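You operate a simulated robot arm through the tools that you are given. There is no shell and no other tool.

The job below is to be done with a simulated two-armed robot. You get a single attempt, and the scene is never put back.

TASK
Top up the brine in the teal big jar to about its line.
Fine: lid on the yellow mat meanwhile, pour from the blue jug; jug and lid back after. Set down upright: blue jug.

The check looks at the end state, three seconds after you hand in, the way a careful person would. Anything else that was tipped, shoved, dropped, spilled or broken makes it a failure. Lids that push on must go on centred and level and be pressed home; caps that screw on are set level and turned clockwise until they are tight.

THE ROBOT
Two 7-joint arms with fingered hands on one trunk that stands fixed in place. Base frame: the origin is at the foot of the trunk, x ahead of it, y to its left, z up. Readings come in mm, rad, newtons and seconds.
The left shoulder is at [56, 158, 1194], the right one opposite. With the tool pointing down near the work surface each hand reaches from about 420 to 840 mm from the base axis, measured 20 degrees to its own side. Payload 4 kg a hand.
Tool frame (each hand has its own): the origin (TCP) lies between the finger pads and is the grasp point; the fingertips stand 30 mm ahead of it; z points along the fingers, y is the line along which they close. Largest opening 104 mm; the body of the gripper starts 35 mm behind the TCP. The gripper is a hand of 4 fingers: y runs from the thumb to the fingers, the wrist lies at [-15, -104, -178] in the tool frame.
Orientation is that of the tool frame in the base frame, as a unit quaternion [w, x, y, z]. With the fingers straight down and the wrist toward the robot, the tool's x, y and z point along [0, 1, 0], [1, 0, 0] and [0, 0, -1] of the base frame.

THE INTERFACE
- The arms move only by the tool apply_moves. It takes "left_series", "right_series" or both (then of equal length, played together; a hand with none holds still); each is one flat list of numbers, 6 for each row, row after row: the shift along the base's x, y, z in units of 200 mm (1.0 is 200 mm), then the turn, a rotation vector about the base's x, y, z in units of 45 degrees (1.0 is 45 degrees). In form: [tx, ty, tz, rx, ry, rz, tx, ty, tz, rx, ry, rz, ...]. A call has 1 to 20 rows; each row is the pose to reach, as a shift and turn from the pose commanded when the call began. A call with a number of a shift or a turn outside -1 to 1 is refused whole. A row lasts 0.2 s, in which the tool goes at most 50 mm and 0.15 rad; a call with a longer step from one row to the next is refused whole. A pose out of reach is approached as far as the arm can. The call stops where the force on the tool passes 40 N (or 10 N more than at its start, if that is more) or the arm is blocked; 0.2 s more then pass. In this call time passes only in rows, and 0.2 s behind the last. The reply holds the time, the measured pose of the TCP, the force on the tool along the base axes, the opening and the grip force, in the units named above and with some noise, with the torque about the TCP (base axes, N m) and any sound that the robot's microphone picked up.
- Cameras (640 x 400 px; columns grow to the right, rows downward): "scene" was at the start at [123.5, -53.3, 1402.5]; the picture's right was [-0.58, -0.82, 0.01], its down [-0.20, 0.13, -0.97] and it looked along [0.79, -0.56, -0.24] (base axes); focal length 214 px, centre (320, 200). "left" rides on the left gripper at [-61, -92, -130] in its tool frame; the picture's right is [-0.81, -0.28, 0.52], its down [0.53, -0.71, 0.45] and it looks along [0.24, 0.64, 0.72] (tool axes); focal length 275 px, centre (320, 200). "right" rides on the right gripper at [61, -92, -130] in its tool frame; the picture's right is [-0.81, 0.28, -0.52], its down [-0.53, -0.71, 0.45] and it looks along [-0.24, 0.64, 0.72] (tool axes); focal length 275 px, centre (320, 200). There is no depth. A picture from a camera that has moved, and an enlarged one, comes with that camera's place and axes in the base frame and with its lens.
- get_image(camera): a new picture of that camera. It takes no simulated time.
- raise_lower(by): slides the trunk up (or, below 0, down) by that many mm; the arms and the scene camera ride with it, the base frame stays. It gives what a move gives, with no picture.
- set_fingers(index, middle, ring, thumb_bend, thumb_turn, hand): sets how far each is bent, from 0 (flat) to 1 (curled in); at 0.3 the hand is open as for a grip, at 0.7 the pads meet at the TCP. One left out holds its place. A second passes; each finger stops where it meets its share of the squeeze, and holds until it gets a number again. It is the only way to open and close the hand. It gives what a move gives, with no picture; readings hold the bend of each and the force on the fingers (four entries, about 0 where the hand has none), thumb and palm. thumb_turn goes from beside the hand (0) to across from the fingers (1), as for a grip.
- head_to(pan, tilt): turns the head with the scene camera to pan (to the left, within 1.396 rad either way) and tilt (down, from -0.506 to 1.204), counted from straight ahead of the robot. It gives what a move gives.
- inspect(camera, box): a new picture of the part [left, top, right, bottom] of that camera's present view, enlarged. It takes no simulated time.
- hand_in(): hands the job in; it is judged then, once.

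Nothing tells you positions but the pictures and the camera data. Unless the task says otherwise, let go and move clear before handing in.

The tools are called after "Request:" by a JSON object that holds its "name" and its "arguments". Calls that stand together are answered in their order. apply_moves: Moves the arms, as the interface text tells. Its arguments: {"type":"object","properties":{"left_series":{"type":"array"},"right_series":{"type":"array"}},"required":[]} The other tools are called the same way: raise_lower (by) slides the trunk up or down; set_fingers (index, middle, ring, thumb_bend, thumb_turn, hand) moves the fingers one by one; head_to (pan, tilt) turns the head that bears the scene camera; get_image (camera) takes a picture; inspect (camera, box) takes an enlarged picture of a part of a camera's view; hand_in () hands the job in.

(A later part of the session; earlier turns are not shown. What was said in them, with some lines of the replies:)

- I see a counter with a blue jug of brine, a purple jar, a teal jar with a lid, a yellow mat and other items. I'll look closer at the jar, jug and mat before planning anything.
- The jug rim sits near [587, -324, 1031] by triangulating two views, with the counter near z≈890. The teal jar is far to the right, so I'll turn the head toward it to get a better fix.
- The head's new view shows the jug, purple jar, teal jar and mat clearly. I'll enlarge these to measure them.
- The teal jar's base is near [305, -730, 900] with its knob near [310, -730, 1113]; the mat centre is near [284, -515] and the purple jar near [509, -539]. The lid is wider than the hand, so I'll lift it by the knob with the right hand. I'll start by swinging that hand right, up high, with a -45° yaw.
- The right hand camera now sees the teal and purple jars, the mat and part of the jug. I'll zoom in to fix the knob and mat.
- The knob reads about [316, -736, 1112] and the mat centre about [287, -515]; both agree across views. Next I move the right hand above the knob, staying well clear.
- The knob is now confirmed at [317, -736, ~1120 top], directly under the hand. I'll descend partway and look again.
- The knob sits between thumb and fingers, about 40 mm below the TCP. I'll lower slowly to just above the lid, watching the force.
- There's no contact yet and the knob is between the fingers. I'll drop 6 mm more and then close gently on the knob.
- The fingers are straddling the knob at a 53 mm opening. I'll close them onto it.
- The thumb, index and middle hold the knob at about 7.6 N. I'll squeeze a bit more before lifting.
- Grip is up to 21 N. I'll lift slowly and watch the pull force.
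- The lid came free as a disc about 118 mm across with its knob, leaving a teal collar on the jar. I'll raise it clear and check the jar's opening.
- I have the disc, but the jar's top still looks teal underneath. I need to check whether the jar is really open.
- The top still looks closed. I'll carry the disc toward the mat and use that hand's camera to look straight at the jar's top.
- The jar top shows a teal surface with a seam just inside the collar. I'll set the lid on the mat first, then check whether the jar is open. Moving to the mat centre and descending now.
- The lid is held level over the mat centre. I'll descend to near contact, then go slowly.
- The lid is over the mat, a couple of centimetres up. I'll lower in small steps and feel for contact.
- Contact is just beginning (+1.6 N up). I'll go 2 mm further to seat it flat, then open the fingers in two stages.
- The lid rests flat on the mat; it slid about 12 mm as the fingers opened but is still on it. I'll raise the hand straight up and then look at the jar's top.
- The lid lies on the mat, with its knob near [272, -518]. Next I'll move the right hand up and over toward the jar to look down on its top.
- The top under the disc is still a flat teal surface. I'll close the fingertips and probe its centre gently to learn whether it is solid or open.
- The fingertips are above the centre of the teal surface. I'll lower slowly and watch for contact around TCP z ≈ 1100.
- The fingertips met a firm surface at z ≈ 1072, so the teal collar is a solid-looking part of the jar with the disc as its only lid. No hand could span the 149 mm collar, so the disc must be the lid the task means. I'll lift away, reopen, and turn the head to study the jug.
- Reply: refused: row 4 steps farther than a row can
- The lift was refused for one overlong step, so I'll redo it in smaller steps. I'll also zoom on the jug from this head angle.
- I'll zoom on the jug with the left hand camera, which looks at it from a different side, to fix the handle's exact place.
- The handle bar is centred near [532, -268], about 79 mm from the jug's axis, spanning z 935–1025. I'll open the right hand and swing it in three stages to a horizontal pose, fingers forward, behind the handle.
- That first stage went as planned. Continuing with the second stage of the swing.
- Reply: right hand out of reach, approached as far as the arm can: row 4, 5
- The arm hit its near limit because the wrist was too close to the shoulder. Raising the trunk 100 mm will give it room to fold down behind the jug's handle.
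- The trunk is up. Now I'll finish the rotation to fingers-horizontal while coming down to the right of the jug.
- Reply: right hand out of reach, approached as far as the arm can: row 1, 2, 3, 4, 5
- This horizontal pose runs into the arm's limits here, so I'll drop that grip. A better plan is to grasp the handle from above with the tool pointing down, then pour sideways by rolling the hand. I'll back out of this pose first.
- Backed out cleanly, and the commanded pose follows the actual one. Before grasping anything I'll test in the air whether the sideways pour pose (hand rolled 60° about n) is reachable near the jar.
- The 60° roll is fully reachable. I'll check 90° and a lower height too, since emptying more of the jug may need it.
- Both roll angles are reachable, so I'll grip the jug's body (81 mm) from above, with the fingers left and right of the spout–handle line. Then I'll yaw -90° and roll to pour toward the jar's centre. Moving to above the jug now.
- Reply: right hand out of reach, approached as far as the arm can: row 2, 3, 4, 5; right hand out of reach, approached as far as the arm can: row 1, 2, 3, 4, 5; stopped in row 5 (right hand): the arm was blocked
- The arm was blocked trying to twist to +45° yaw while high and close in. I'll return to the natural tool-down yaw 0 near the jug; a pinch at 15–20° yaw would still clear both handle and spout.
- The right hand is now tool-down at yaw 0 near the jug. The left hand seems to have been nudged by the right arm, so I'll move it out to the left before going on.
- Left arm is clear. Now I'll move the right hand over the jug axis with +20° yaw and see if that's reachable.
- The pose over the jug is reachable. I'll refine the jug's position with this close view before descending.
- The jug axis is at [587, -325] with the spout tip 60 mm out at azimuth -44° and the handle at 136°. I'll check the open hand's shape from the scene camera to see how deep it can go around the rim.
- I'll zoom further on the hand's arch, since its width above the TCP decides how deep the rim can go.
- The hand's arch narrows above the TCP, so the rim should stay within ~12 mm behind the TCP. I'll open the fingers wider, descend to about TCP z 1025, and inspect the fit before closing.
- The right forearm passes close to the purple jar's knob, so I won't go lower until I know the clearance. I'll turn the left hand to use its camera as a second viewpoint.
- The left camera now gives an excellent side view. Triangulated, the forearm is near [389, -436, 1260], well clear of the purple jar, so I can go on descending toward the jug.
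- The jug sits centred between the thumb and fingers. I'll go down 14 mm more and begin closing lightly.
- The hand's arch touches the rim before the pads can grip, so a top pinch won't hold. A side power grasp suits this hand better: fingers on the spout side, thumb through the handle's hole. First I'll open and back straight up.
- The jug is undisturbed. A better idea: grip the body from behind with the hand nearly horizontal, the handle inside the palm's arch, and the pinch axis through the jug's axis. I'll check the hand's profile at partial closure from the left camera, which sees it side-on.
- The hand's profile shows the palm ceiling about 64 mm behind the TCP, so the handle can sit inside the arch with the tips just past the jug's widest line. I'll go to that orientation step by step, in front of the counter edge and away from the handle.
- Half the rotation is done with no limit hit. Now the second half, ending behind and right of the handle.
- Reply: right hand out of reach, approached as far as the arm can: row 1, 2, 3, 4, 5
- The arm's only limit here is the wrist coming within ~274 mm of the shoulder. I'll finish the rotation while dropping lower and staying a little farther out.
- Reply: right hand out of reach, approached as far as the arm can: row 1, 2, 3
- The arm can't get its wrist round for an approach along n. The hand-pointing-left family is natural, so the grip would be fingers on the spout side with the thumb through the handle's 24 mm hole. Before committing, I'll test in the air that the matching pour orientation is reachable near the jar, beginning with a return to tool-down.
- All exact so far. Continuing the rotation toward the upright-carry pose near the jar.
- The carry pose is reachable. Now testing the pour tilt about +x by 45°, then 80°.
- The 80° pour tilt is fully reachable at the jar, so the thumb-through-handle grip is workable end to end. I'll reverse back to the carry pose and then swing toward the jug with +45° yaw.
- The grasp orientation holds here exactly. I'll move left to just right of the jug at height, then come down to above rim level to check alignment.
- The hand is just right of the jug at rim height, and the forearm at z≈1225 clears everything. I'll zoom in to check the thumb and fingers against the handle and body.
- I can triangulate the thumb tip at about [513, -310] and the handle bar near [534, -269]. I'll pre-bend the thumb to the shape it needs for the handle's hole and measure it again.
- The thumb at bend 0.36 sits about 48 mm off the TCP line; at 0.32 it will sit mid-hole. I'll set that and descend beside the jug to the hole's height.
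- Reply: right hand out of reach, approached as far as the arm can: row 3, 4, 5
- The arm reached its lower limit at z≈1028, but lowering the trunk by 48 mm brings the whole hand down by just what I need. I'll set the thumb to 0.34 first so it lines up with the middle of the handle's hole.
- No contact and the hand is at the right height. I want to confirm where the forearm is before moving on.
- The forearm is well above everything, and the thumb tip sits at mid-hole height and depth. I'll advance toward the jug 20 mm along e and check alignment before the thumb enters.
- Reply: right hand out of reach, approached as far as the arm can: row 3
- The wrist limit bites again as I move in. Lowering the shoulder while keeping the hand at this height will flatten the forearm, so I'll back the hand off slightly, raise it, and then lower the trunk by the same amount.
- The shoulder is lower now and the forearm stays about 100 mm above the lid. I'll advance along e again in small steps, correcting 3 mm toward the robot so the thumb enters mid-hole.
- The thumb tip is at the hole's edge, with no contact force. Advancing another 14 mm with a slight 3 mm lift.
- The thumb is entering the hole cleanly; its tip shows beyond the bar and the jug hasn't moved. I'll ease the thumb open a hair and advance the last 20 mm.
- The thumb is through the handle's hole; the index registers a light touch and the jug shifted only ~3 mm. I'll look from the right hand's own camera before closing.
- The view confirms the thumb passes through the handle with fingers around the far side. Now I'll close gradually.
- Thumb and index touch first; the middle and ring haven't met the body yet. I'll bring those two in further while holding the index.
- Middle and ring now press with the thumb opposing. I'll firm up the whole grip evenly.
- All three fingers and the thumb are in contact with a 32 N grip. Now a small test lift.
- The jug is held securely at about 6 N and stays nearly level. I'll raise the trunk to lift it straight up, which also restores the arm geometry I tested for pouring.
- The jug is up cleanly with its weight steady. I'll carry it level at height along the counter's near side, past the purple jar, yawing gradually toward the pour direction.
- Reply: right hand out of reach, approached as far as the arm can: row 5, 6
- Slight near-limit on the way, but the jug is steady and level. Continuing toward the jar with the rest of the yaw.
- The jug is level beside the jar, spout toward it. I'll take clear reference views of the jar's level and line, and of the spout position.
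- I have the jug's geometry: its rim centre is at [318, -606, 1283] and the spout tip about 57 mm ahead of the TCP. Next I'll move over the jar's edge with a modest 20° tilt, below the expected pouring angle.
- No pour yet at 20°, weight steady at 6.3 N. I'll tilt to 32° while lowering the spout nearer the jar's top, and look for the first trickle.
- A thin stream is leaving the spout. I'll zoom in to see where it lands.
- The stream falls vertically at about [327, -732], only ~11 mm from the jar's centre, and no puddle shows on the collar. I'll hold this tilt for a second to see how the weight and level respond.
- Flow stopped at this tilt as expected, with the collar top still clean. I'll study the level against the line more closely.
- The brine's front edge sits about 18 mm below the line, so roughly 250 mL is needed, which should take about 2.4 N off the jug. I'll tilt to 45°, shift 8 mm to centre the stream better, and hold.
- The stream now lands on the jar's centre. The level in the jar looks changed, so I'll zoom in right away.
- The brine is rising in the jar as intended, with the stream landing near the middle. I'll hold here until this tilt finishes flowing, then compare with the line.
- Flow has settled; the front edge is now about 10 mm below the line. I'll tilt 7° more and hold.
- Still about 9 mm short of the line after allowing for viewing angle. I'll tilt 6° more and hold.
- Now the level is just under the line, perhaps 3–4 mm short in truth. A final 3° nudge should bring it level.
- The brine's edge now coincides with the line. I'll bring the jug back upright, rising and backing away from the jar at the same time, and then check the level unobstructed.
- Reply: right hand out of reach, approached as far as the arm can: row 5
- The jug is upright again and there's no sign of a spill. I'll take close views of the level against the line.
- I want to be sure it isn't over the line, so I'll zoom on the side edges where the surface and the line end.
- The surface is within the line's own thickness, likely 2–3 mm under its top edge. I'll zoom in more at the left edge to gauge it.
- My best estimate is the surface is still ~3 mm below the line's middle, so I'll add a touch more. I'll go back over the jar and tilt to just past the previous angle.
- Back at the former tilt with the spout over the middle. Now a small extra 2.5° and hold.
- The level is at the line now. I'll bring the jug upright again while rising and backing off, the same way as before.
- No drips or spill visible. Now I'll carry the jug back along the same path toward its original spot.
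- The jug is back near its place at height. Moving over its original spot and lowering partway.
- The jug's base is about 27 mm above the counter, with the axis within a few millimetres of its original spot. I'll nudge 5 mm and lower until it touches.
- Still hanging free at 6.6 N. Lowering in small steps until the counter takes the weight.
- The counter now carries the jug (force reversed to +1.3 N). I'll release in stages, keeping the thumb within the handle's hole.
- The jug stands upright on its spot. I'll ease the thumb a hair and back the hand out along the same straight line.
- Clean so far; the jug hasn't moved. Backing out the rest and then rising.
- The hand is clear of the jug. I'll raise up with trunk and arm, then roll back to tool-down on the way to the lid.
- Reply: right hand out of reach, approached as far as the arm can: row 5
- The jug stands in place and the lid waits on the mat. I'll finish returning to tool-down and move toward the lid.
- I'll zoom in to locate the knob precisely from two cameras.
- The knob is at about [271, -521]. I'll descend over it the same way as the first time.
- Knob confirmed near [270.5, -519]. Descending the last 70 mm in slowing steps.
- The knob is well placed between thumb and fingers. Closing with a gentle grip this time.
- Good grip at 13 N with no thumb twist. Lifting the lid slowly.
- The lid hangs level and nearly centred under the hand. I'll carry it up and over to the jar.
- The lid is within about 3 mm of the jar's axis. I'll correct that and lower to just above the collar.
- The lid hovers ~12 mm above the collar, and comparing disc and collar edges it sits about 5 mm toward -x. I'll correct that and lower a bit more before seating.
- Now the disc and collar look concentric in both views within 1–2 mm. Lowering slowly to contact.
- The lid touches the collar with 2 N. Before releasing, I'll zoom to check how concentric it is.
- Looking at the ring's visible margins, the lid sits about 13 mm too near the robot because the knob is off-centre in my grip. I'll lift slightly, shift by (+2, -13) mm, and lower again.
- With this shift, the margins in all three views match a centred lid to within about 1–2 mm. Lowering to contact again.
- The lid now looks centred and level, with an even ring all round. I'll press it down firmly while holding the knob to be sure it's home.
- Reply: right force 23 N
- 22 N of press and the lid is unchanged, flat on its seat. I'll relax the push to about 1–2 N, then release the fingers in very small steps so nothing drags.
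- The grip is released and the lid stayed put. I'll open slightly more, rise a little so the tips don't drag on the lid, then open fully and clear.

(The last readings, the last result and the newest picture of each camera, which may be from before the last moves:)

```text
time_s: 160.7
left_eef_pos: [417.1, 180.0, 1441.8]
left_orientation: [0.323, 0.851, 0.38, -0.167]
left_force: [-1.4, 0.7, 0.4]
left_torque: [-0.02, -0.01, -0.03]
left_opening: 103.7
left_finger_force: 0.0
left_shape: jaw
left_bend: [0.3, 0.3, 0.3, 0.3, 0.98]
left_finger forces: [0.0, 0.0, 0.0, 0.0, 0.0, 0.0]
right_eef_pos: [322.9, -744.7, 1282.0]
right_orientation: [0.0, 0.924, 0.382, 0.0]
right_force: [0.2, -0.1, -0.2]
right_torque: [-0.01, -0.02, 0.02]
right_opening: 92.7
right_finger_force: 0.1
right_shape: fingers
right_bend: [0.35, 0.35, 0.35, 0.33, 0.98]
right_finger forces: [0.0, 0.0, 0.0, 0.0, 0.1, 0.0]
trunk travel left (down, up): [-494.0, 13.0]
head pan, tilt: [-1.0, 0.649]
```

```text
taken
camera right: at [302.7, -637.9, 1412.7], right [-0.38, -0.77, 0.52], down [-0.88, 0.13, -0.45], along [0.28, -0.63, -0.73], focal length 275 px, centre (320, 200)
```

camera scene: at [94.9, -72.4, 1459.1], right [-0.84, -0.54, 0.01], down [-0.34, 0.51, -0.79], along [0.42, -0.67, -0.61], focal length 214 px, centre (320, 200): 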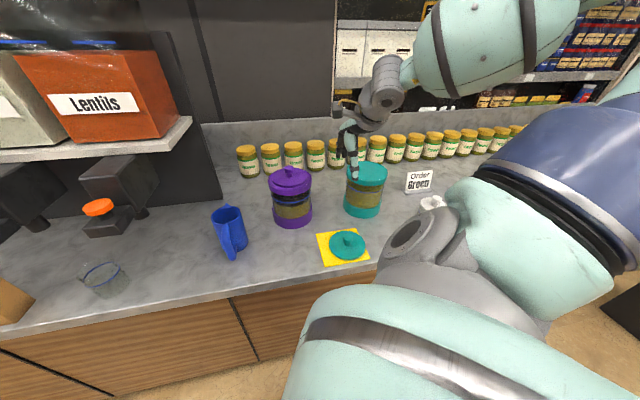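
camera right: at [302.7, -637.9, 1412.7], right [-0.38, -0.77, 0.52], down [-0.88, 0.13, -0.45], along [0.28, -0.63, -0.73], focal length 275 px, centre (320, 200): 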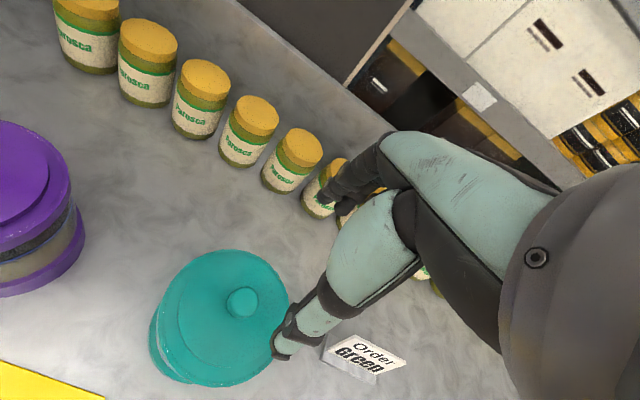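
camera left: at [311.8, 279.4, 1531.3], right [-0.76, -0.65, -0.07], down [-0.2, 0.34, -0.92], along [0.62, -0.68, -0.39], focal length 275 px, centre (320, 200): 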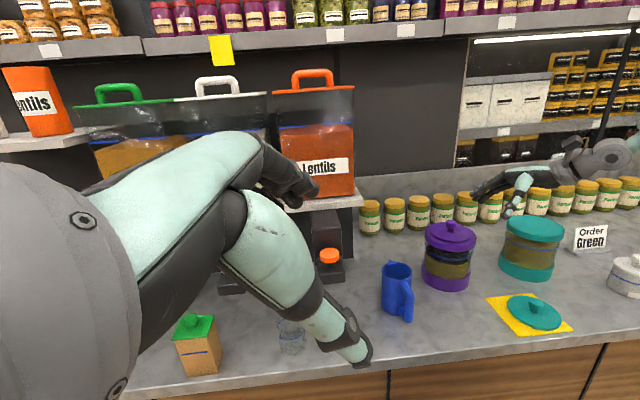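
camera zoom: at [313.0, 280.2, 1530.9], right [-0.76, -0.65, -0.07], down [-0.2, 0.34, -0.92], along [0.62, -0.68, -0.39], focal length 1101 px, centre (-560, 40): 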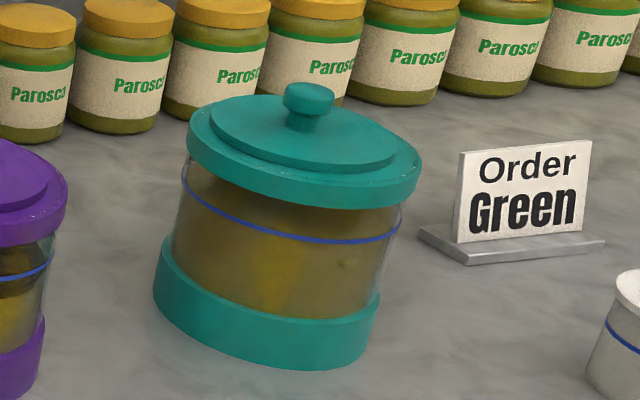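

The lid is on and the brine stands at its line. I'll check the lid's centring and level more closely from above and the side.

Request:
{"name": "inspect", "arguments": {"camera": "right", "box": [130, 230, 310, 400]}}

Request:
{"name": "inspect", "arguments": {"camera": "scene", "box": [342, 150, 386, 190]}}

Request:
{"name": "inspect", "arguments": {"camera": "left", "box": [508, 200, 572, 250]}}

```text
2.35 times, centred on (220, 315) of right
camera zoom: at [302.7, -637.9, 1412.7], right [-0.38, -0.77, 0.52], down [-0.88, 0.13, -0.45], along [0.28, -0.63, -0.73], focal length 648 px, centre (555, -71)
```

zoom: 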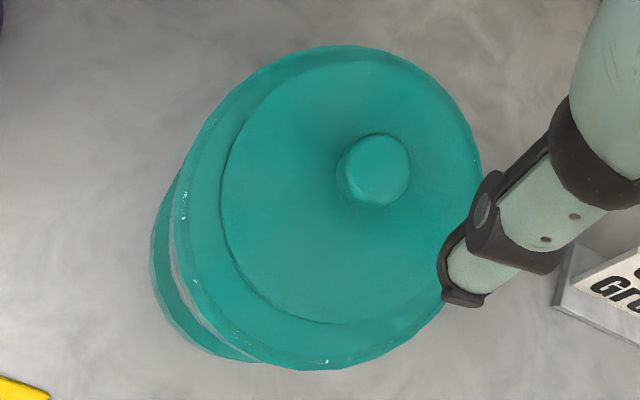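

```text
10.00 times, centred on (364, 170) of scene
camera zoom: at [94.8, -71.9, 1459.1], right [-0.84, -0.54, 0.01], down [-0.34, 0.51, -0.79], along [0.42, -0.67, -0.61], focal length 2145 px, centre (-120, 500)
```

zoom: 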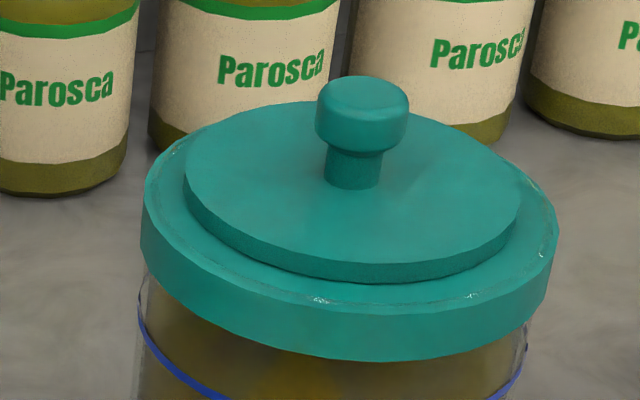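

```text
8.00 times, centred on (540, 225) of left
camera zoom: at [313.0, 280.2, 1530.9], right [-0.76, -0.65, -0.07], down [-0.2, 0.34, -0.92], along [0.62, -0.68, -0.39], focal length 2202 px, centre (-1440, 0)
```

zoom: 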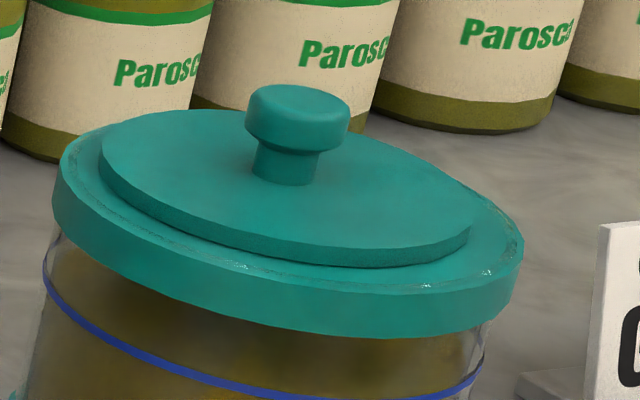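

The lid is level, but by projection it sits about 4–5 mm too far from the robot. I'd like it better centred, so I'll re-grip the knob at the same pose, lift a hair, shift and re-seat.

Request:
{"name": "apply_moves", "arguments": {"right_series": [0, 0, -0.2, 0, 0, 0, 0, 0, -0.4, 0, 0, 0, 0, 0, -0.6, 0, 0, 0, 0, 0, -0.72, 0, 0, 0, 0.003, -0.004, -0.79, 0, 0, 0]}}

Request:
{"name": "set_fingers", "arguments": {"hand": "right", "index": 0.56, "middle": 0.56, "ring": 0.54, "thumb_bend": 0.51}}

Request:
{"name": "apply_moves", "arguments": {"right_series": [0.002, 0, -0.02, 0, 0, 0, 0.004, 0, -0.045, 0, 0, 0]}}

Request:
{"name": "inspect", "arguments": {"camera": "scene", "box": [342, 150, 386, 190]}}

```text
time_s: 161.9
left_eef_pos: [417.3, 178.5, 1441.3]
left_orientation: [0.324, 0.85, 0.38, -0.167]
left_force: [-0.3, 0.9, -0.5]
left_torque: [-0.03, 0.01, 0.01]
left_opening: 104.0
left_finger_force: 0.1
left_shape: jaw
left_bend: [0.3, 0.3, 0.3, 0.3, 0.98]
left_finger forces: [0.1, 0.1, 0.0, 0.0, 0.1, 0.1]
right_eef_pos: [325.0, -747.8, 1125.9]
right_orientation: [0.001, 0.924, 0.382, -0.001]
right_force: [-0.3, 0.2, 0.6]
right_torque: [-0.03, 0.0, 0.04]
right_opening: 92.9
right_finger_force: 0.1
right_shape: fingers
right_bend: [0.35, 0.35, 0.35, 0.33, 0.98]
right_finger forces: [0.0, 0.0, 0.0, 0.0, 0.0, 0.1]
trunk travel left (down, up): [-494.0, 13.0]
head pan, tilt: [-1.0, 0.649]
```

```text
time_s: 162.9
left_eef_pos: [417.4, 178.6, 1441.8]
left_orientation: [0.324, 0.85, 0.379, -0.167]
left_force: [-0.2, 0.2, -0.2]
left_torque: [0.01, 0.0, 0.0]
left_opening: 104.2
left_finger_force: 0.1
left_shape: jaw
left_bend: [0.3, 0.3, 0.3, 0.3, 0.98]
left_finger forces: [0.0, 0.0, 0.0, 0.1, 0.1, 0.1]
right_eef_pos: [325.5, -747.1, 1125.8]
right_orientation: [-0.001, 0.925, 0.381, -0.001]
right_force: [0.1, -0.8, 1.2]
right_torque: [0.0, 0.01, 0.01]
right_opening: 43.3
right_finger_force: 0.1
right_shape: fingers
right_bend: [0.56, 0.56, 0.54, 0.51, 1.0]
right_finger forces: [0.0, 0.0, 0.0, 0.0, 0.0, 0.0]
trunk travel left (down, up): [-494.0, 13.0]
head pan, tilt: [-1.0, 0.649]
```

```text
time_s: 163.5
left_eef_pos: [417.9, 178.5, 1440.9]
left_orientation: [0.324, 0.851, 0.379, -0.167]
left_force: [-0.6, -0.5, 0.8]
left_torque: [-0.03, -0.03, 0.01]
left_opening: 104.2
left_finger_force: 0.0
left_shape: jaw
left_bend: [0.3, 0.3, 0.3, 0.3, 0.98]
left_finger forces: [0.1, 0.0, 0.0, 0.0, 0.0, 0.1]
right_eef_pos: [327.1, -746.8, 1116.4]
right_orientation: [0.0, 0.924, 0.381, -0.001]
right_force: [-0.1, 0.3, -0.3]
right_torque: [0.01, 0.01, 0.03]
right_opening: 43.3
right_finger_force: 0.1
right_shape: fingers
right_bend: [0.56, 0.56, 0.54, 0.51, 1.0]
right_finger forces: [0.1, 0.0, 0.0, 0.0, 0.0, 0.0]
trunk travel left (down, up): [-494.0, 13.0]
head pan, tilt: [-1.0, 0.649]
```

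```text
10.00 times, centred on (364, 170) of scene
camera zoom: at [95.2, -72.6, 1459.0], right [-0.84, -0.54, 0.01], down [-0.34, 0.51, -0.79], along [0.42, -0.67, -0.61], focal length 2145 px, centre (-120, 500)
```

zoom: 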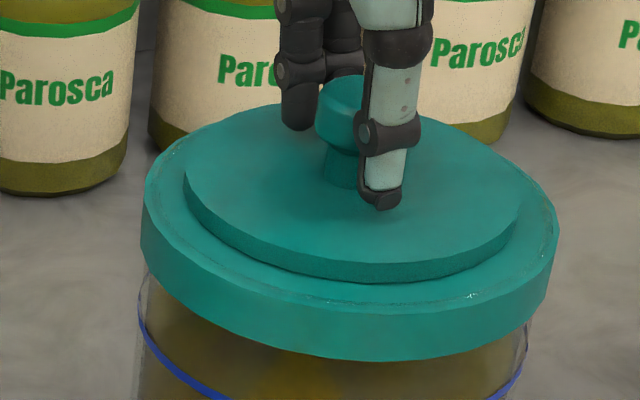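

I'll align to the exact earlier grip point and close gently.

Request:
{"name": "apply_moves", "arguments": {"right_series": [-0.007, 0.002, -0.005, 0, 0, 0, -0.013, 0.004, -0.01, 0, 0, 0]}}

Request:
{"name": "set_fingers", "arguments": {"hand": "right", "index": 0.63, "middle": 0.64, "ring": 0.6, "thumb_bend": 0.58}}

Request:
{"name": "set_fingers", "arguments": {"hand": "right", "index": 0.68, "middle": 0.69, "ring": 0.62, "thumb_bend": 0.65}}

Request:
{"name": "inspect", "arguments": {"camera": "scene", "box": [342, 150, 386, 190]}}

Request:
{"name": "inspect", "arguments": {"camera": "left", "box": [508, 200, 572, 250]}}

```text
time_s: 164.1
left_eef_pos: [416.6, 178.6, 1442.5]
left_orientation: [0.324, 0.851, 0.379, -0.167]
left_force: [-1.0, 0.0, 0.0]
left_torque: [-0.03, 0.03, -0.01]
left_opening: 103.9
left_finger_force: 0.0
left_shape: jaw
left_bend: [0.3, 0.3, 0.3, 0.3, 0.98]
left_finger forces: [0.0, 0.0, 0.1, 0.1, 0.1, 0.1]
right_eef_pos: [322.2, -745.5, 1113.7]
right_orientation: [-0.001, 0.925, 0.381, 0.0]
right_force: [0.3, -0.2, 0.6]
right_torque: [0.03, -0.04, 0.02]
right_opening: 43.3
right_finger_force: 0.2
right_shape: fingers
right_bend: [0.56, 0.56, 0.54, 0.51, 1.0]
right_finger forces: [0.1, 0.0, 0.0, 0.0, 0.0, 0.0]
trunk travel left (down, up): [-494.0, 13.0]
head pan, tilt: [-1.0, 0.649]
```

```text
time_s: 165.1
left_eef_pos: [417.3, 178.2, 1440.8]
left_orientation: [0.324, 0.85, 0.379, -0.167]
left_force: [-0.3, -0.4, 0.6]
left_torque: [0.01, -0.03, 0.03]
left_opening: 104.2
left_finger_force: 0.1
left_shape: jaw
left_bend: [0.3, 0.3, 0.3, 0.3, 0.98]
left_finger forces: [0.0, 0.1, 0.0, 0.0, 0.0, 0.1]
right_eef_pos: [322.7, -746.0, 1114.2]
right_orientation: [-0.001, 0.924, 0.381, 0.001]
right_force: [-0.2, -0.4, 0.1]
right_torque: [-0.02, 0.0, 0.01]
right_opening: 28.7
right_finger_force: 1.6
right_shape: fingers
right_bend: [0.62, 0.63, 0.6, 0.56, 1.0]
right_finger forces: [0.5, 0.5, 0.0, 0.0, 1.0, 0.1]
trunk travel left (down, up): [-494.0, 13.0]
head pan, tilt: [-1.0, 0.649]
```

```text
time_s: 166.1
left_eef_pos: [418.2, 178.2, 1442.6]
left_orientation: [0.324, 0.85, 0.38, -0.167]
left_force: [0.8, -1.0, 0.1]
left_torque: [0.01, 0.0, 0.02]
left_opening: 104.0
left_finger_force: 0.1
left_shape: jaw
left_bend: [0.3, 0.3, 0.3, 0.3, 0.98]
left_finger forces: [0.1, 0.0, 0.0, 0.0, 0.0, 0.0]
right_eef_pos: [323.7, -746.4, 1114.8]
right_orientation: [0.0, 0.924, 0.381, 0.0]
right_force: [-0.4, 0.2, 0.2]
right_torque: [-0.03, 0.01, 0.0]
right_opening: 26.1
right_finger_force: 6.7
right_shape: fingers
right_bend: [0.64, 0.66, 0.62, 0.58, 1.0]
right_finger forces: [3.7, 3.1, 0.0, 0.0, 6.7, 0.0]
trunk travel left (down, up): [-494.0, 13.0]
head pan, tilt: [-1.0, 0.649]
```

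```text
10.00 times, centred on (364, 170) of scene
camera zoom: at [95.0, -72.5, 1459.0], right [-0.84, -0.54, 0.01], down [-0.34, 0.51, -0.79], along [0.42, -0.67, -0.61], focal length 2145 px, centre (-120, 500)
```

zoom: 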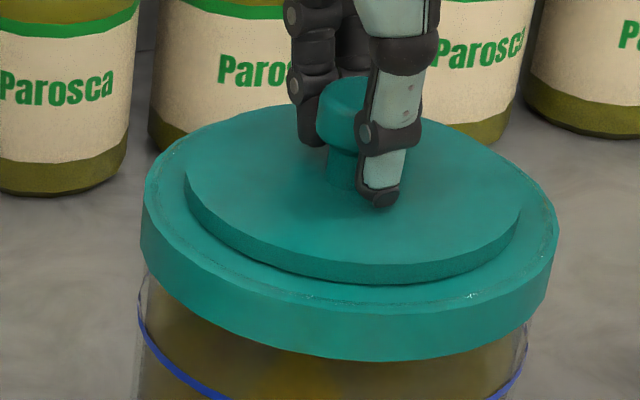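

```text
8.00 times, centred on (540, 225) of left
camera zoom: at [313.3, 279.5, 1530.9], right [-0.76, -0.65, -0.07], down [-0.2, 0.34, -0.92], along [0.62, -0.68, -0.39], focal length 2202 px, centre (-1440, 0)
```

zoom: 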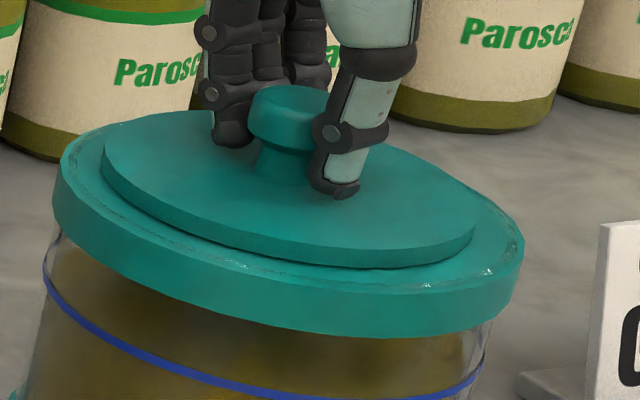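

Grip is back at 6.7 N with the lid steady. Lifting 5 mm, shifting 4.5 mm toward the robot, and lowering.

Request:
{"name": "apply_moves", "arguments": {"right_series": [0, 0, 0.015, 0, 0, 0, 0, 0.005, 0.028, 0, 0, 0, 0, 0.0225, 0.028, 0, 0, 0, 0, 0.0225, 0.012, 0, 0, 0, 0, 0.0225, 0, 0, 0, 0]}}

Request:
{"name": "inspect", "arguments": {"camera": "scene", "box": [342, 150, 386, 190]}}

Request:
{"name": "inspect", "arguments": {"camera": "left", "box": [508, 200, 572, 250]}}

```text
time_s: 167.3
left_eef_pos: [415.7, 177.9, 1441.4]
left_orientation: [0.323, 0.851, 0.379, -0.167]
left_force: [-0.6, 0.5, 0.1]
left_torque: [0.01, -0.02, 0.04]
left_opening: 104.0
left_finger_force: 0.0
left_shape: jaw
left_bend: [0.3, 0.3, 0.3, 0.3, 0.98]
left_finger forces: [0.0, 0.0, 0.0, 0.0, 0.1, 0.0]
right_eef_pos: [321.6, -742.7, 1113.5]
right_orientation: [-0.001, 0.925, 0.381, -0.001]
right_force: [-0.3, -0.3, -0.1]
right_torque: [-0.02, 0.02, -0.02]
right_opening: 26.1
right_finger_force: 6.1
right_shape: fingers
right_bend: [0.64, 0.66, 0.62, 0.58, 1.0]
right_finger forces: [3.6, 3.2, 0.0, 0.1, 6.7, 0.0]
trunk travel left (down, up): [-494.0, 13.0]
head pan, tilt: [-1.0, 0.649]
```

```text
10.00 times, centred on (364, 170) of scene
camera zoom: at [95.1, -72.6, 1459.0], right [-0.84, -0.54, 0.01], down [-0.34, 0.51, -0.79], along [0.42, -0.67, -0.61], focal length 2145 px, centre (-120, 500)
```

zoom: 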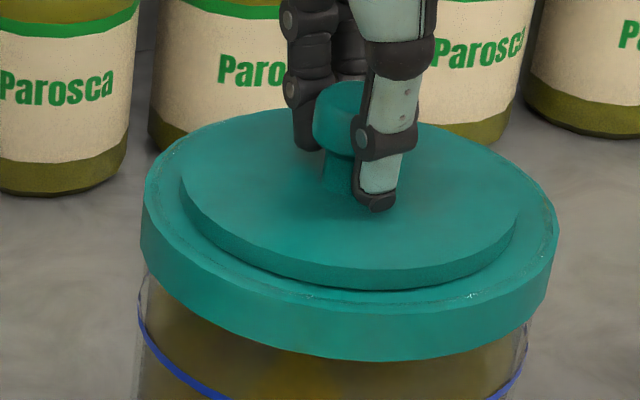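

```text
8.00 times, centred on (540, 225) of left
camera zoom: at [313.3, 279.4, 1530.9], right [-0.76, -0.65, -0.07], down [-0.2, 0.34, -0.92], along [0.62, -0.68, -0.39], focal length 2202 px, centre (-1440, 0)
```

zoom: 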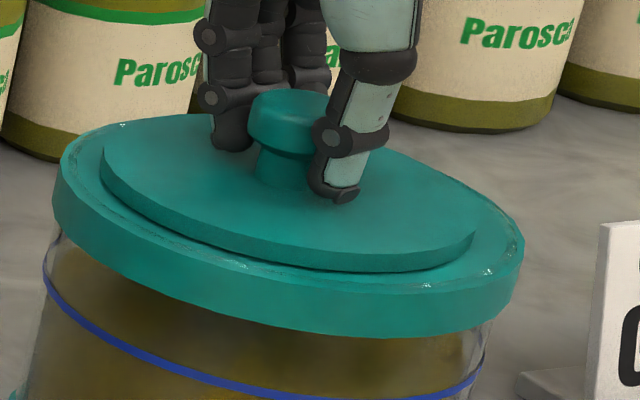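

Now both views show the lid concentric to about 1 mm. I'll press down again with moderate force, relax, and check that it hasn't crept.

Request:
{"name": "apply_moves", "arguments": {"right_series": [0, 0, -0.01, 0, 0, 0, 0, 0.002, -0.02, 0, 0, 0, 0, 0.004, -0.03, 0, 0, 0]}}

Request:
{"name": "inspect", "arguments": {"camera": "scene", "box": [342, 150, 386, 190]}}

Request:
{"name": "inspect", "arguments": {"camera": "left", "box": [508, 200, 572, 250]}}

```text
time_s: 168.1
left_eef_pos: [415.9, 181.0, 1441.9]
left_orientation: [0.325, 0.851, 0.379, -0.166]
left_force: [-0.3, 0.4, -0.6]
left_torque: [0.0, 0.03, 0.01]
left_opening: 104.1
left_finger_force: 0.0
left_shape: jaw
left_bend: [0.3, 0.3, 0.3, 0.3, 0.98]
left_finger forces: [0.0, 0.0, 0.1, 0.1, 0.1, 0.0]
right_eef_pos: [322.4, -742.4, 1111.1]
right_orientation: [0.002, 0.924, 0.381, 0.001]
right_force: [0.2, -3.4, 13.1]
right_torque: [-0.1, 0.04, 0.0]
right_opening: 25.9
right_finger_force: 9.1
right_shape: fingers
right_bend: [0.64, 0.65, 0.62, 0.58, 1.0]
right_finger forces: [4.6, 6.0, 0.0, 0.0, 7.4, 0.1]
trunk travel left (down, up): [-494.0, 13.0]
head pan, tilt: [-1.0, 0.649]
```

```text
10.00 times, centred on (364, 170) of scene
camera zoom: at [94.0, -70.9, 1459.3], right [-0.84, -0.54, 0.01], down [-0.34, 0.51, -0.79], along [0.42, -0.67, -0.61], focal length 2145 px, centre (-120, 500)
```

zoom: 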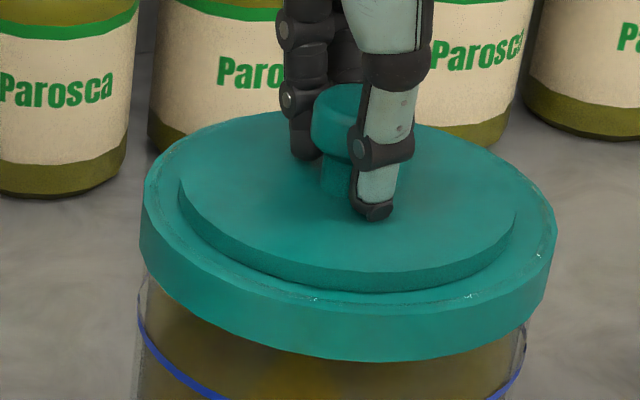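

```text
8.00 times, centred on (540, 225) of left
camera zoom: at [312.3, 281.3, 1530.9], right [-0.76, -0.65, -0.07], down [-0.2, 0.34, -0.92], along [0.62, -0.68, -0.39], focal length 2202 px, centre (-1440, 0)
```

zoom: 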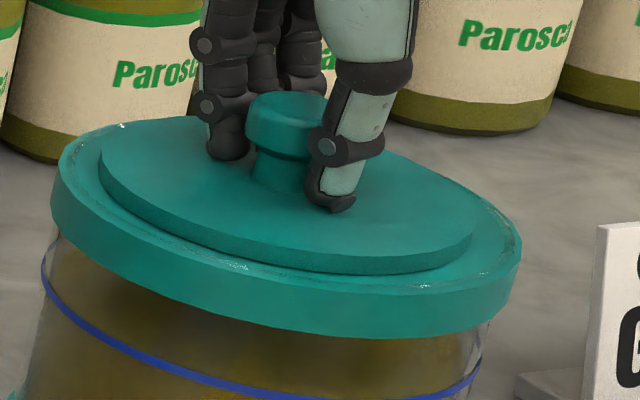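

13 N and holding centred. A little more push to about 20 N, then relax to nothing.

Request:
{"name": "apply_moves", "arguments": {"right_series": [0, 0.001, -0.008, 0, 0, 0, 0, 0.001, -0.014, 0, 0, 0]}}

Request:
{"name": "apply_moves", "arguments": {"right_series": [0, -0.001, 0.015, 0, 0, 0, 0, -0.004, 0.035, 0, 0, 0, 0, -0.004, 0.042, 0, 0, 0]}}

Request:
{"name": "set_fingers", "arguments": {"hand": "right", "index": 0.65, "middle": 0.66, "ring": 0.6, "thumb_bend": 0.605}}

Request:
{"name": "set_fingers", "arguments": {"hand": "right", "index": 0.6, "middle": 0.61, "ring": 0.58, "thumb_bend": 0.545}}

Request:
{"name": "inspect", "arguments": {"camera": "scene", "box": [342, 150, 386, 190]}}

Request:
{"name": "inspect", "arguments": {"camera": "left", "box": [508, 200, 572, 250]}}

```text
time_s: 168.7
left_eef_pos: [415.0, 182.6, 1442.4]
left_orientation: [0.325, 0.85, 0.378, -0.168]
left_force: [-0.1, -0.9, 0.0]
left_torque: [0.04, -0.04, -0.01]
left_opening: 103.9
left_finger_force: 0.0
left_shape: jaw
left_bend: [0.3, 0.3, 0.3, 0.3, 0.98]
left_finger forces: [0.1, 0.0, 0.0, 0.0, 0.0, 0.0]
right_eef_pos: [322.7, -741.0, 1109.8]
right_orientation: [0.005, 0.924, 0.382, 0.002]
right_force: [1.1, -5.6, 31.0]
right_torque: [0.23, 0.3, -0.04]
right_opening: 25.8
right_finger_force: 19.1
right_shape: fingers
right_bend: [0.63, 0.65, 0.62, 0.6, 1.0]
right_finger forces: [4.8, 8.4, 0.1, 0.0, 24.5, 0.0]
trunk travel left (down, up): [-494.0, 13.0]
head pan, tilt: [-1.0, 0.649]
```

```text
time_s: 169.5
left_eef_pos: [417.7, 180.6, 1440.5]
left_orientation: [0.324, 0.85, 0.38, -0.167]
left_force: [0.9, -0.6, 0.4]
left_torque: [-0.01, 0.03, 0.01]
left_opening: 104.0
left_finger_force: 0.1
left_shape: jaw
left_bend: [0.3, 0.3, 0.3, 0.3, 0.98]
left_finger forces: [0.0, 0.1, 0.0, 0.0, 0.0, 0.1]
right_eef_pos: [320.9, -740.8, 1111.2]
right_orientation: [-0.003, 0.924, 0.382, -0.001]
right_force: [1.2, -1.0, 6.0]
right_torque: [-0.02, -0.06, 0.04]
right_opening: 26.0
right_finger_force: 8.4
right_shape: fingers
right_bend: [0.63, 0.65, 0.62, 0.59, 1.0]
right_finger forces: [4.0, 4.8, 0.1, 0.0, 6.8, 0.0]
trunk travel left (down, up): [-494.0, 13.0]
head pan, tilt: [-1.0, 0.649]
```

```text
time_s: 170.5
left_eef_pos: [417.0, 179.2, 1441.4]
left_orientation: [0.324, 0.85, 0.379, -0.167]
left_force: [0.5, 0.2, -0.3]
left_torque: [0.01, 0.01, 0.0]
left_opening: 104.0
left_finger_force: 0.1
left_shape: jaw
left_bend: [0.3, 0.3, 0.3, 0.3, 0.98]
left_finger forces: [0.1, 0.0, 0.0, 0.1, 0.0, 0.1]
right_eef_pos: [322.3, -741.1, 1113.2]
right_orientation: [-0.001, 0.924, 0.381, 0.0]
right_force: [0.5, 0.4, -1.0]
right_torque: [0.01, 0.0, 0.01]
right_opening: 27.1
right_finger_force: 3.1
right_shape: fingers
right_bend: [0.63, 0.64, 0.6, 0.57, 1.0]
right_finger forces: [1.7, 1.8, 0.0, 0.1, 2.8, 0.0]
trunk travel left (down, up): [-494.0, 13.0]
head pan, tilt: [-1.0, 0.649]
```

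```text
time_s: 171.5
left_eef_pos: [417.6, 178.9, 1442.9]
left_orientation: [0.324, 0.85, 0.38, -0.166]
left_force: [0.3, -0.3, 0.6]
left_torque: [-0.01, -0.04, 0.04]
left_opening: 104.3
left_finger_force: 0.1
left_shape: jaw
left_bend: [0.3, 0.3, 0.3, 0.3, 0.98]
left_finger forces: [0.0, 0.1, 0.0, 0.1, 0.1, 0.1]
right_eef_pos: [321.7, -742.2, 1113.3]
right_orientation: [0.0, 0.925, 0.381, 0.0]
right_force: [0.1, -0.1, 1.5]
right_torque: [0.01, -0.02, 0.07]
right_opening: 33.2
right_finger_force: 0.1
right_shape: fingers
right_bend: [0.6, 0.61, 0.57, 0.54, 1.0]
right_finger forces: [0.0, 0.1, 0.1, 0.0, 0.0, 0.0]
trunk travel left (down, up): [-494.0, 13.0]
head pan, tilt: [-1.0, 0.649]
```

```text
10.00 times, centred on (364, 170) of scene
camera zoom: at [95.0, -72.4, 1459.0], right [-0.84, -0.54, 0.01], down [-0.34, 0.51, -0.79], along [0.42, -0.67, -0.61], focal length 2145 px, centre (-120, 500)
```

zoom: 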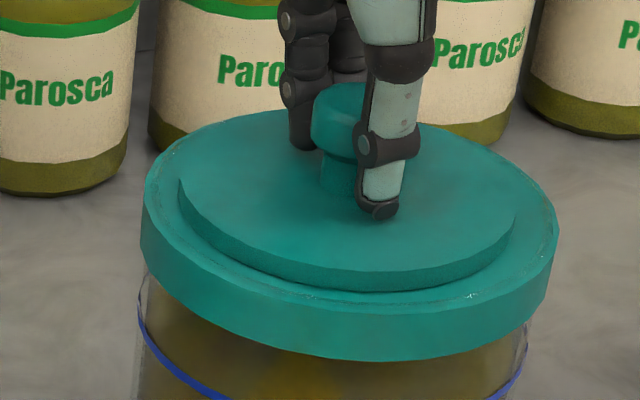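

```text
8.00 times, centred on (540, 225) of left
camera zoom: at [313.2, 279.6, 1530.9], right [-0.76, -0.65, -0.07], down [-0.2, 0.34, -0.92], along [0.62, -0.68, -0.39], focal length 2202 px, centre (-1440, 0)
```

zoom: 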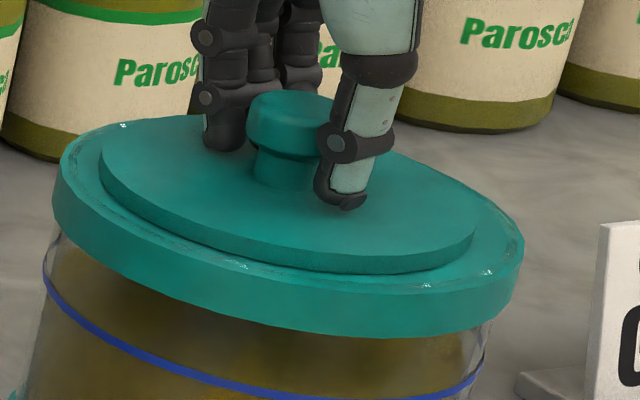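

31 N peak press, now released, and the lid sits within about 2 mm of centre. Opening and withdrawing straight up.

Request:
{"name": "set_fingers", "arguments": {"hand": "right", "index": 0.55, "middle": 0.55, "ring": 0.53, "thumb_bend": 0.5}}

Request:
{"name": "apply_moves", "arguments": {"right_series": [0, 0, 0.015, 0, 0, 0, 0, 0, 0.03, 0, 0, 0, 0, 0, 0.045, 0, 0, 0]}}

Request:
{"name": "set_fingers", "arguments": {"hand": "right", "index": 0.35, "middle": 0.35, "ring": 0.35, "thumb_bend": 0.33}}

Request:
{"name": "apply_moves", "arguments": {"right_series": [0, 0, 0.08, 0, 0, 0, 0, 0, 0.2, 0, 0, 0, 0, 0, 0.4, 0, 0, 0, 0, 0, 0.6, 0, 0, 0, 0, 0, 0.8, 0, 0, 0]}}

Request:
{"name": "inspect", "arguments": {"camera": "right", "box": [130, 230, 310, 400]}}

Request:
{"name": "inspect", "arguments": {"camera": "scene", "box": [335, 145, 395, 215]}}

Request:
{"name": "inspect", "arguments": {"camera": "left", "box": [500, 190, 580, 290]}}

```text
time_s: 172.5
left_eef_pos: [417.3, 178.9, 1441.2]
left_orientation: [0.323, 0.851, 0.379, -0.167]
left_force: [-0.9, -0.1, -0.1]
left_torque: [0.01, -0.04, 0.01]
left_opening: 104.1
left_finger_force: 0.1
left_shape: jaw
left_bend: [0.3, 0.3, 0.3, 0.3, 0.98]
left_finger forces: [0.0, 0.0, 0.0, 0.0, 0.0, 0.0]
right_eef_pos: [322.0, -741.8, 1112.6]
right_orientation: [0.0, 0.925, 0.381, 0.0]
right_force: [0.0, 0.0, 0.5]
right_torque: [0.02, 0.0, 0.02]
right_opening: 44.7
right_finger_force: 0.1
right_shape: fingers
right_bend: [0.55, 0.55, 0.53, 0.5, 1.0]
right_finger forces: [0.0, 0.0, 0.0, 0.1, 0.1, 0.0]
trunk travel left (down, up): [-494.0, 13.0]
head pan, tilt: [-1.0, 0.649]
```

```text
time_s: 173.3
left_eef_pos: [417.0, 179.2, 1440.9]
left_orientation: [0.323, 0.85, 0.38, -0.167]
left_force: [-0.5, 0.0, -0.1]
left_torque: [-0.01, 0.0, 0.01]
left_opening: 103.6
left_finger_force: 0.3
left_shape: jaw
left_bend: [0.3, 0.3, 0.3, 0.3, 0.98]
left_finger forces: [0.0, 0.0, 0.0, 0.0, 0.0, 0.0]
right_eef_pos: [322.3, -742.0, 1121.3]
right_orientation: [0.0, 0.924, 0.382, 0.0]
right_force: [0.1, -0.1, -0.4]
right_torque: [-0.02, 0.02, 0.0]
right_opening: 45.0
right_finger_force: 0.1
right_shape: fingers
right_bend: [0.55, 0.55, 0.53, 0.5, 1.0]
right_finger forces: [0.1, 0.0, 0.1, 0.1, 0.1, 0.1]
trunk travel left (down, up): [-494.0, 13.0]
head pan, tilt: [-1.0, 0.649]
```

```text
time_s: 174.3
left_eef_pos: [417.6, 178.8, 1442.6]
left_orientation: [0.324, 0.85, 0.379, -0.166]
left_force: [-0.3, 0.2, -0.1]
left_torque: [0.0, 0.02, 0.01]
left_opening: 103.9
left_finger_force: 0.1
left_shape: jaw
left_bend: [0.3, 0.3, 0.3, 0.3, 0.98]
left_finger forces: [0.0, 0.0, 0.0, 0.0, 0.0, 0.0]
right_eef_pos: [322.3, -741.9, 1121.3]
right_orientation: [0.0, 0.925, 0.381, 0.0]
right_force: [-0.5, 0.4, 0.2]
right_torque: [0.0, 0.03, 0.01]
right_opening: 92.4
right_finger_force: 0.0
right_shape: fingers
right_bend: [0.35, 0.35, 0.35, 0.33, 0.98]
right_finger forces: [0.0, 0.0, 0.0, 0.1, 0.1, 0.0]
trunk travel left (down, up): [-494.0, 13.0]
head pan, tilt: [-1.0, 0.649]
```

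```text
time_s: 175.5
left_eef_pos: [416.8, 179.3, 1442.2]
left_orientation: [0.324, 0.851, 0.38, -0.167]
left_force: [0.3, 0.5, 0.2]
left_torque: [-0.02, 0.0, -0.03]
left_opening: 103.9
left_finger_force: 0.0
left_shape: jaw
left_bend: [0.3, 0.3, 0.3, 0.3, 0.98]
left_finger forces: [0.1, 0.0, 0.1, 0.1, 0.1, 0.1]
right_eef_pos: [323.1, -741.0, 1285.3]
right_orientation: [-0.001, 0.924, 0.382, 0.0]
right_force: [0.7, 0.4, 0.7]
right_torque: [0.01, -0.03, 0.0]
right_opening: 92.9
right_finger_force: 0.0
right_shape: fingers
right_bend: [0.35, 0.35, 0.35, 0.33, 0.98]
right_finger forces: [0.0, 0.1, 0.1, 0.0, 0.0, 0.0]
trunk travel left (down, up): [-494.0, 13.0]
head pan, tilt: [-1.0, 0.649]
```

```text
2.35 times, centred on (220, 315) of right
camera zoom: at [302.2, -633.8, 1414.7], right [-0.38, -0.77, 0.52], down [-0.88, 0.13, -0.45], along [0.28, -0.63, -0.73], focal length 648 px, centre (555, -71)
```

zoom: 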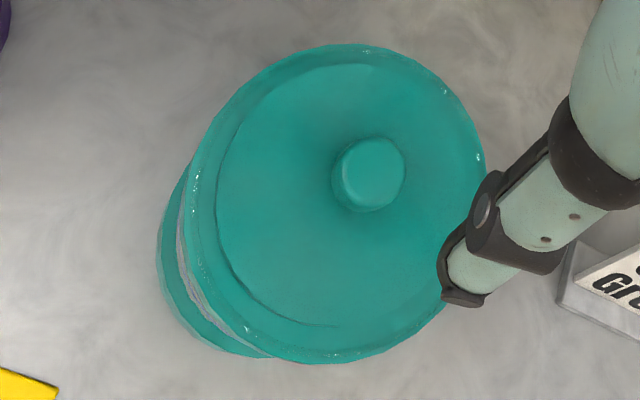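

```text
5.71 times, centred on (365, 180) of scene
camera zoom: at [94.7, -71.9, 1459.1], right [-0.84, -0.54, 0.01], down [-0.34, 0.51, -0.79], along [0.42, -0.67, -0.61], focal length 1226 px, centre (63, 314)
```

zoom: 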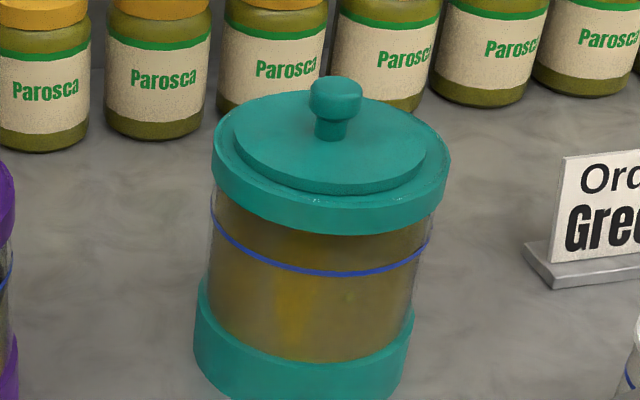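

```text
4.00 times, centred on (540, 240) of left
camera zoom: at [312.9, 280.3, 1530.9], right [-0.76, -0.65, -0.07], down [-0.2, 0.34, -0.92], along [0.62, -0.68, -0.39], focal length 1101 px, centre (-560, 40)
```

zoom: 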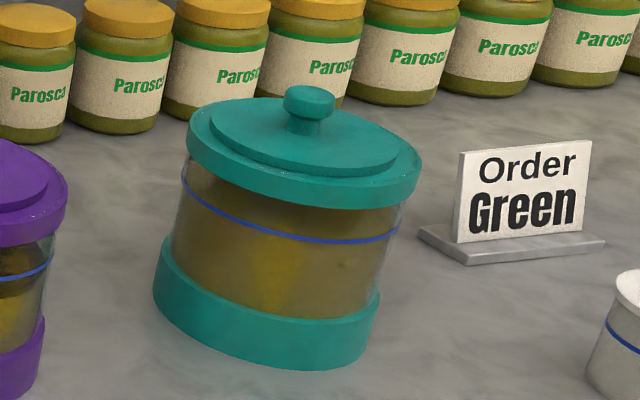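

The lid is on, level and centred to about 2 mm, and the brine is at the line. I'll move the right arm up and clear, then take a last look at everything.

Request:
{"name": "apply_moves", "arguments": {"right_series": [0, 0.02, 0.15, 0, 0, 0, -0.02, 0.08, 0.32, 0, 0, 0, -0.04, 0.2, 0.5, 0, 0, 0, -0.08, 0.4, 0.6, 0, 0, 0, -0.12, 0.6, 0.65, 0, 0, 0, -0.16, 0.8, 0.65, 0, 0, 0, -0.2, 1.0, 0.65, 0, 0, 0]}}

Request:
{"name": "head_to", "arguments": {"pan": -0.8, "tilt": 0.6}}

Request:
{"name": "get_image", "arguments": {"camera": "scene"}}

Request:
{"name": "get_image", "arguments": {"camera": "left"}}

Request:
{"name": "get_image", "arguments": {"camera": "right"}}

```text
time_s: 177.1
left_eef_pos: [416.2, 180.8, 1441.9]
left_orientation: [0.325, 0.85, 0.379, -0.168]
left_force: [-0.5, 0.5, 0.2]
left_torque: [0.02, -0.01, 0.02]
left_opening: 103.8
left_finger_force: 0.2
left_shape: jaw
left_bend: [0.3, 0.3, 0.3, 0.3, 0.98]
left_finger forces: [0.0, 0.0, 0.0, 0.0, 0.0, 0.1]
right_eef_pos: [283.4, -538.4, 1410.9]
right_orientation: [0.0, 0.925, 0.381, 0.0]
right_force: [0.3, -0.8, 0.4]
right_torque: [0.02, 0.01, 0.0]
right_opening: 92.9
right_finger_force: 0.1
right_shape: fingers
right_bend: [0.35, 0.35, 0.35, 0.33, 0.98]
right_finger forces: [0.1, 0.0, 0.0, 0.1, 0.0, 0.1]
trunk travel left (down, up): [-494.0, 13.0]
head pan, tilt: [-1.0, 0.649]
```

```text
time_s: 177.8
left_eef_pos: [416.9, 180.3, 1441.7]
left_orientation: [0.323, 0.851, 0.379, -0.167]
left_force: [0.1, -0.2, -0.2]
left_torque: [0.0, -0.02, -0.02]
left_opening: 104.0
left_finger_force: 0.0
left_shape: jaw
left_bend: [0.3, 0.3, 0.3, 0.3, 0.98]
left_finger forces: [0.1, 0.1, 0.2, 0.0, 0.1, 0.0]
right_eef_pos: [284.0, -540.4, 1411.1]
right_orientation: [-0.001, 0.924, 0.381, 0.0]
right_force: [0.0, 0.1, 0.2]
right_torque: [-0.01, -0.01, 0.02]
right_opening: 92.9
right_finger_force: 0.0
right_shape: fingers
right_bend: [0.35, 0.35, 0.35, 0.33, 0.98]
right_finger forces: [0.0, 0.1, 0.0, 0.1, 0.0, 0.1]
trunk travel left (down, up): [-494.0, 13.0]
head pan, tilt: [-0.799, 0.6]
```

```text
taken
camera scene: at [109.5, -62.7, 1463.1], right [-0.72, -0.7, 0.01], down [-0.4, 0.41, -0.82], along [0.57, -0.59, -0.57], focal length 214 px, centre (320, 200)
```

scene: 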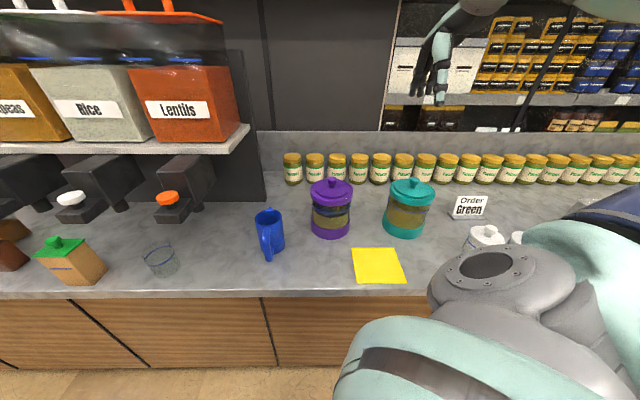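

```text
taken
camera left: at [313.1, 279.7, 1530.9], right [-0.76, -0.65, -0.07], down [-0.2, 0.34, -0.92], along [0.62, -0.68, -0.39], focal length 275 px, centre (320, 200)
```

left: 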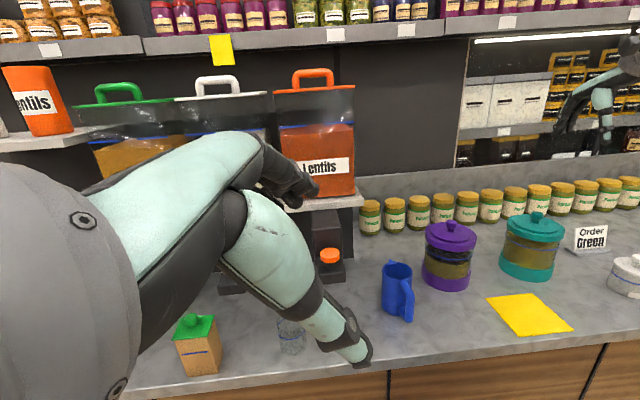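

```text
taken
camera right: at [262.6, -433.1, 1541.0], right [-0.38, -0.77, 0.52], down [-0.88, 0.13, -0.45], along [0.28, -0.63, -0.73], focal length 275 px, centre (320, 200)
```

right: 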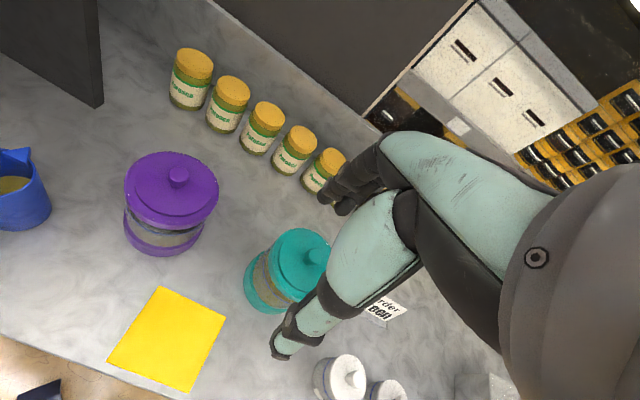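

Everything looks in place. A last close look at the jug, the jar and the counter for any drips.

Request:
{"name": "inspect", "arguments": {"camera": "scene", "box": [220, 170, 450, 300]}}

Request:
{"name": "inspect", "arguments": {"camera": "scene", "box": [380, 170, 435, 245]}}

Request:
{"name": "inspect", "arguments": {"camera": "left", "box": [370, 240, 440, 330]}}

```text
2.78 times, centred on (335, 235) of scene
camera zoom: at [109.5, -62.7, 1463.1], right [-0.72, -0.7, 0.01], down [-0.4, 0.41, -0.82], along [0.57, -0.59, -0.57], focal length 597 px, centre (278, 103)
```

zoom: 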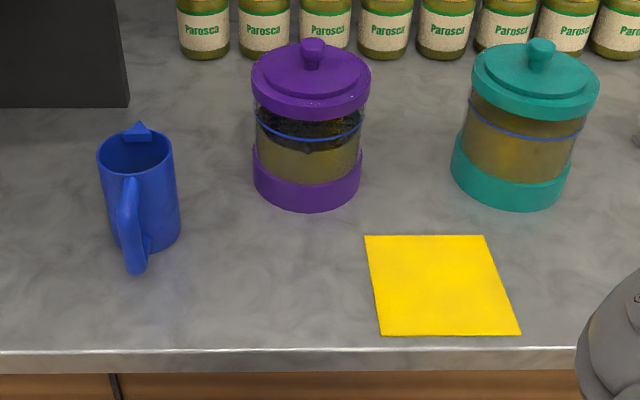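

```text
5.33 times, centred on (408, 208) of scene
camera zoom: at [109.5, -62.7, 1463.1], right [-0.72, -0.7, 0.01], down [-0.4, 0.41, -0.82], along [0.57, -0.59, -0.57], focal length 1144 px, centre (-147, 160)
```

zoom: 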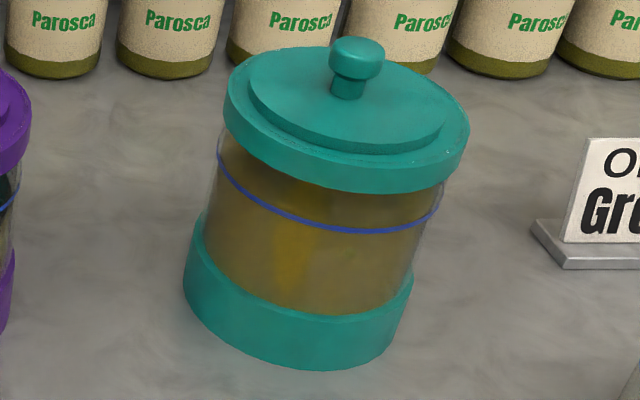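

```text
4.44 times, centred on (405, 285) of left
camera zoom: at [313.1, 279.7, 1530.9], right [-0.76, -0.65, -0.07], down [-0.2, 0.34, -0.92], along [0.62, -0.68, -0.39], focal length 1224 px, centre (-58, -178)
```

zoom: 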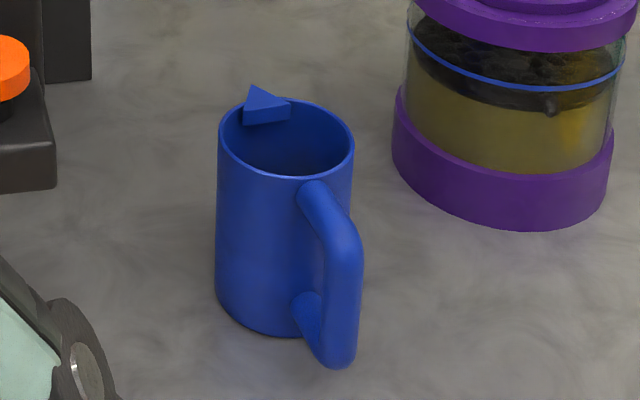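

The lid is centred, level and pressed on the teal jar, with the brine at its line. The jug stands upright in its old spot, the mat is clear, and I see no spills or anything disturbed. Both hands are clear, so I'm handing in.

Request:
{"name": "hand_in", "arguments": {}}

```text
The job is handed in.
```

The teal big jar is topped up to about its line, its lid is back on, and the job is handed in.

- **Jar:** the brine reached the line after two pours. My last close views put the surface within a couple of millimetres of it.
- **Lid:** it rested on the yellow mat during the pour, with one edge right at or a few millimetres past the mat's edge. It is now back on the jar, level, about 2 mm off centre, and was pressed down with up to 31 N. Its first placing was about 4–5 mm off centre, so I lifted it and set it again.
- **Blue jug:** it stands upright, empty hand clear of it, within about 4 mm of where it started, with its handle facing nearly the same way.
- **Collar under the lid:** when I lifted the lid, the jar still showed a solid teal top. I touched it lightly with the fingertips and it felt firm. It never opened or moved, but the brine level rose as I poured and nothing pooled on it.

I saw no spills or drips on the counter. Apart from the jug and lid I moved, nothing looked tipped or shifted.
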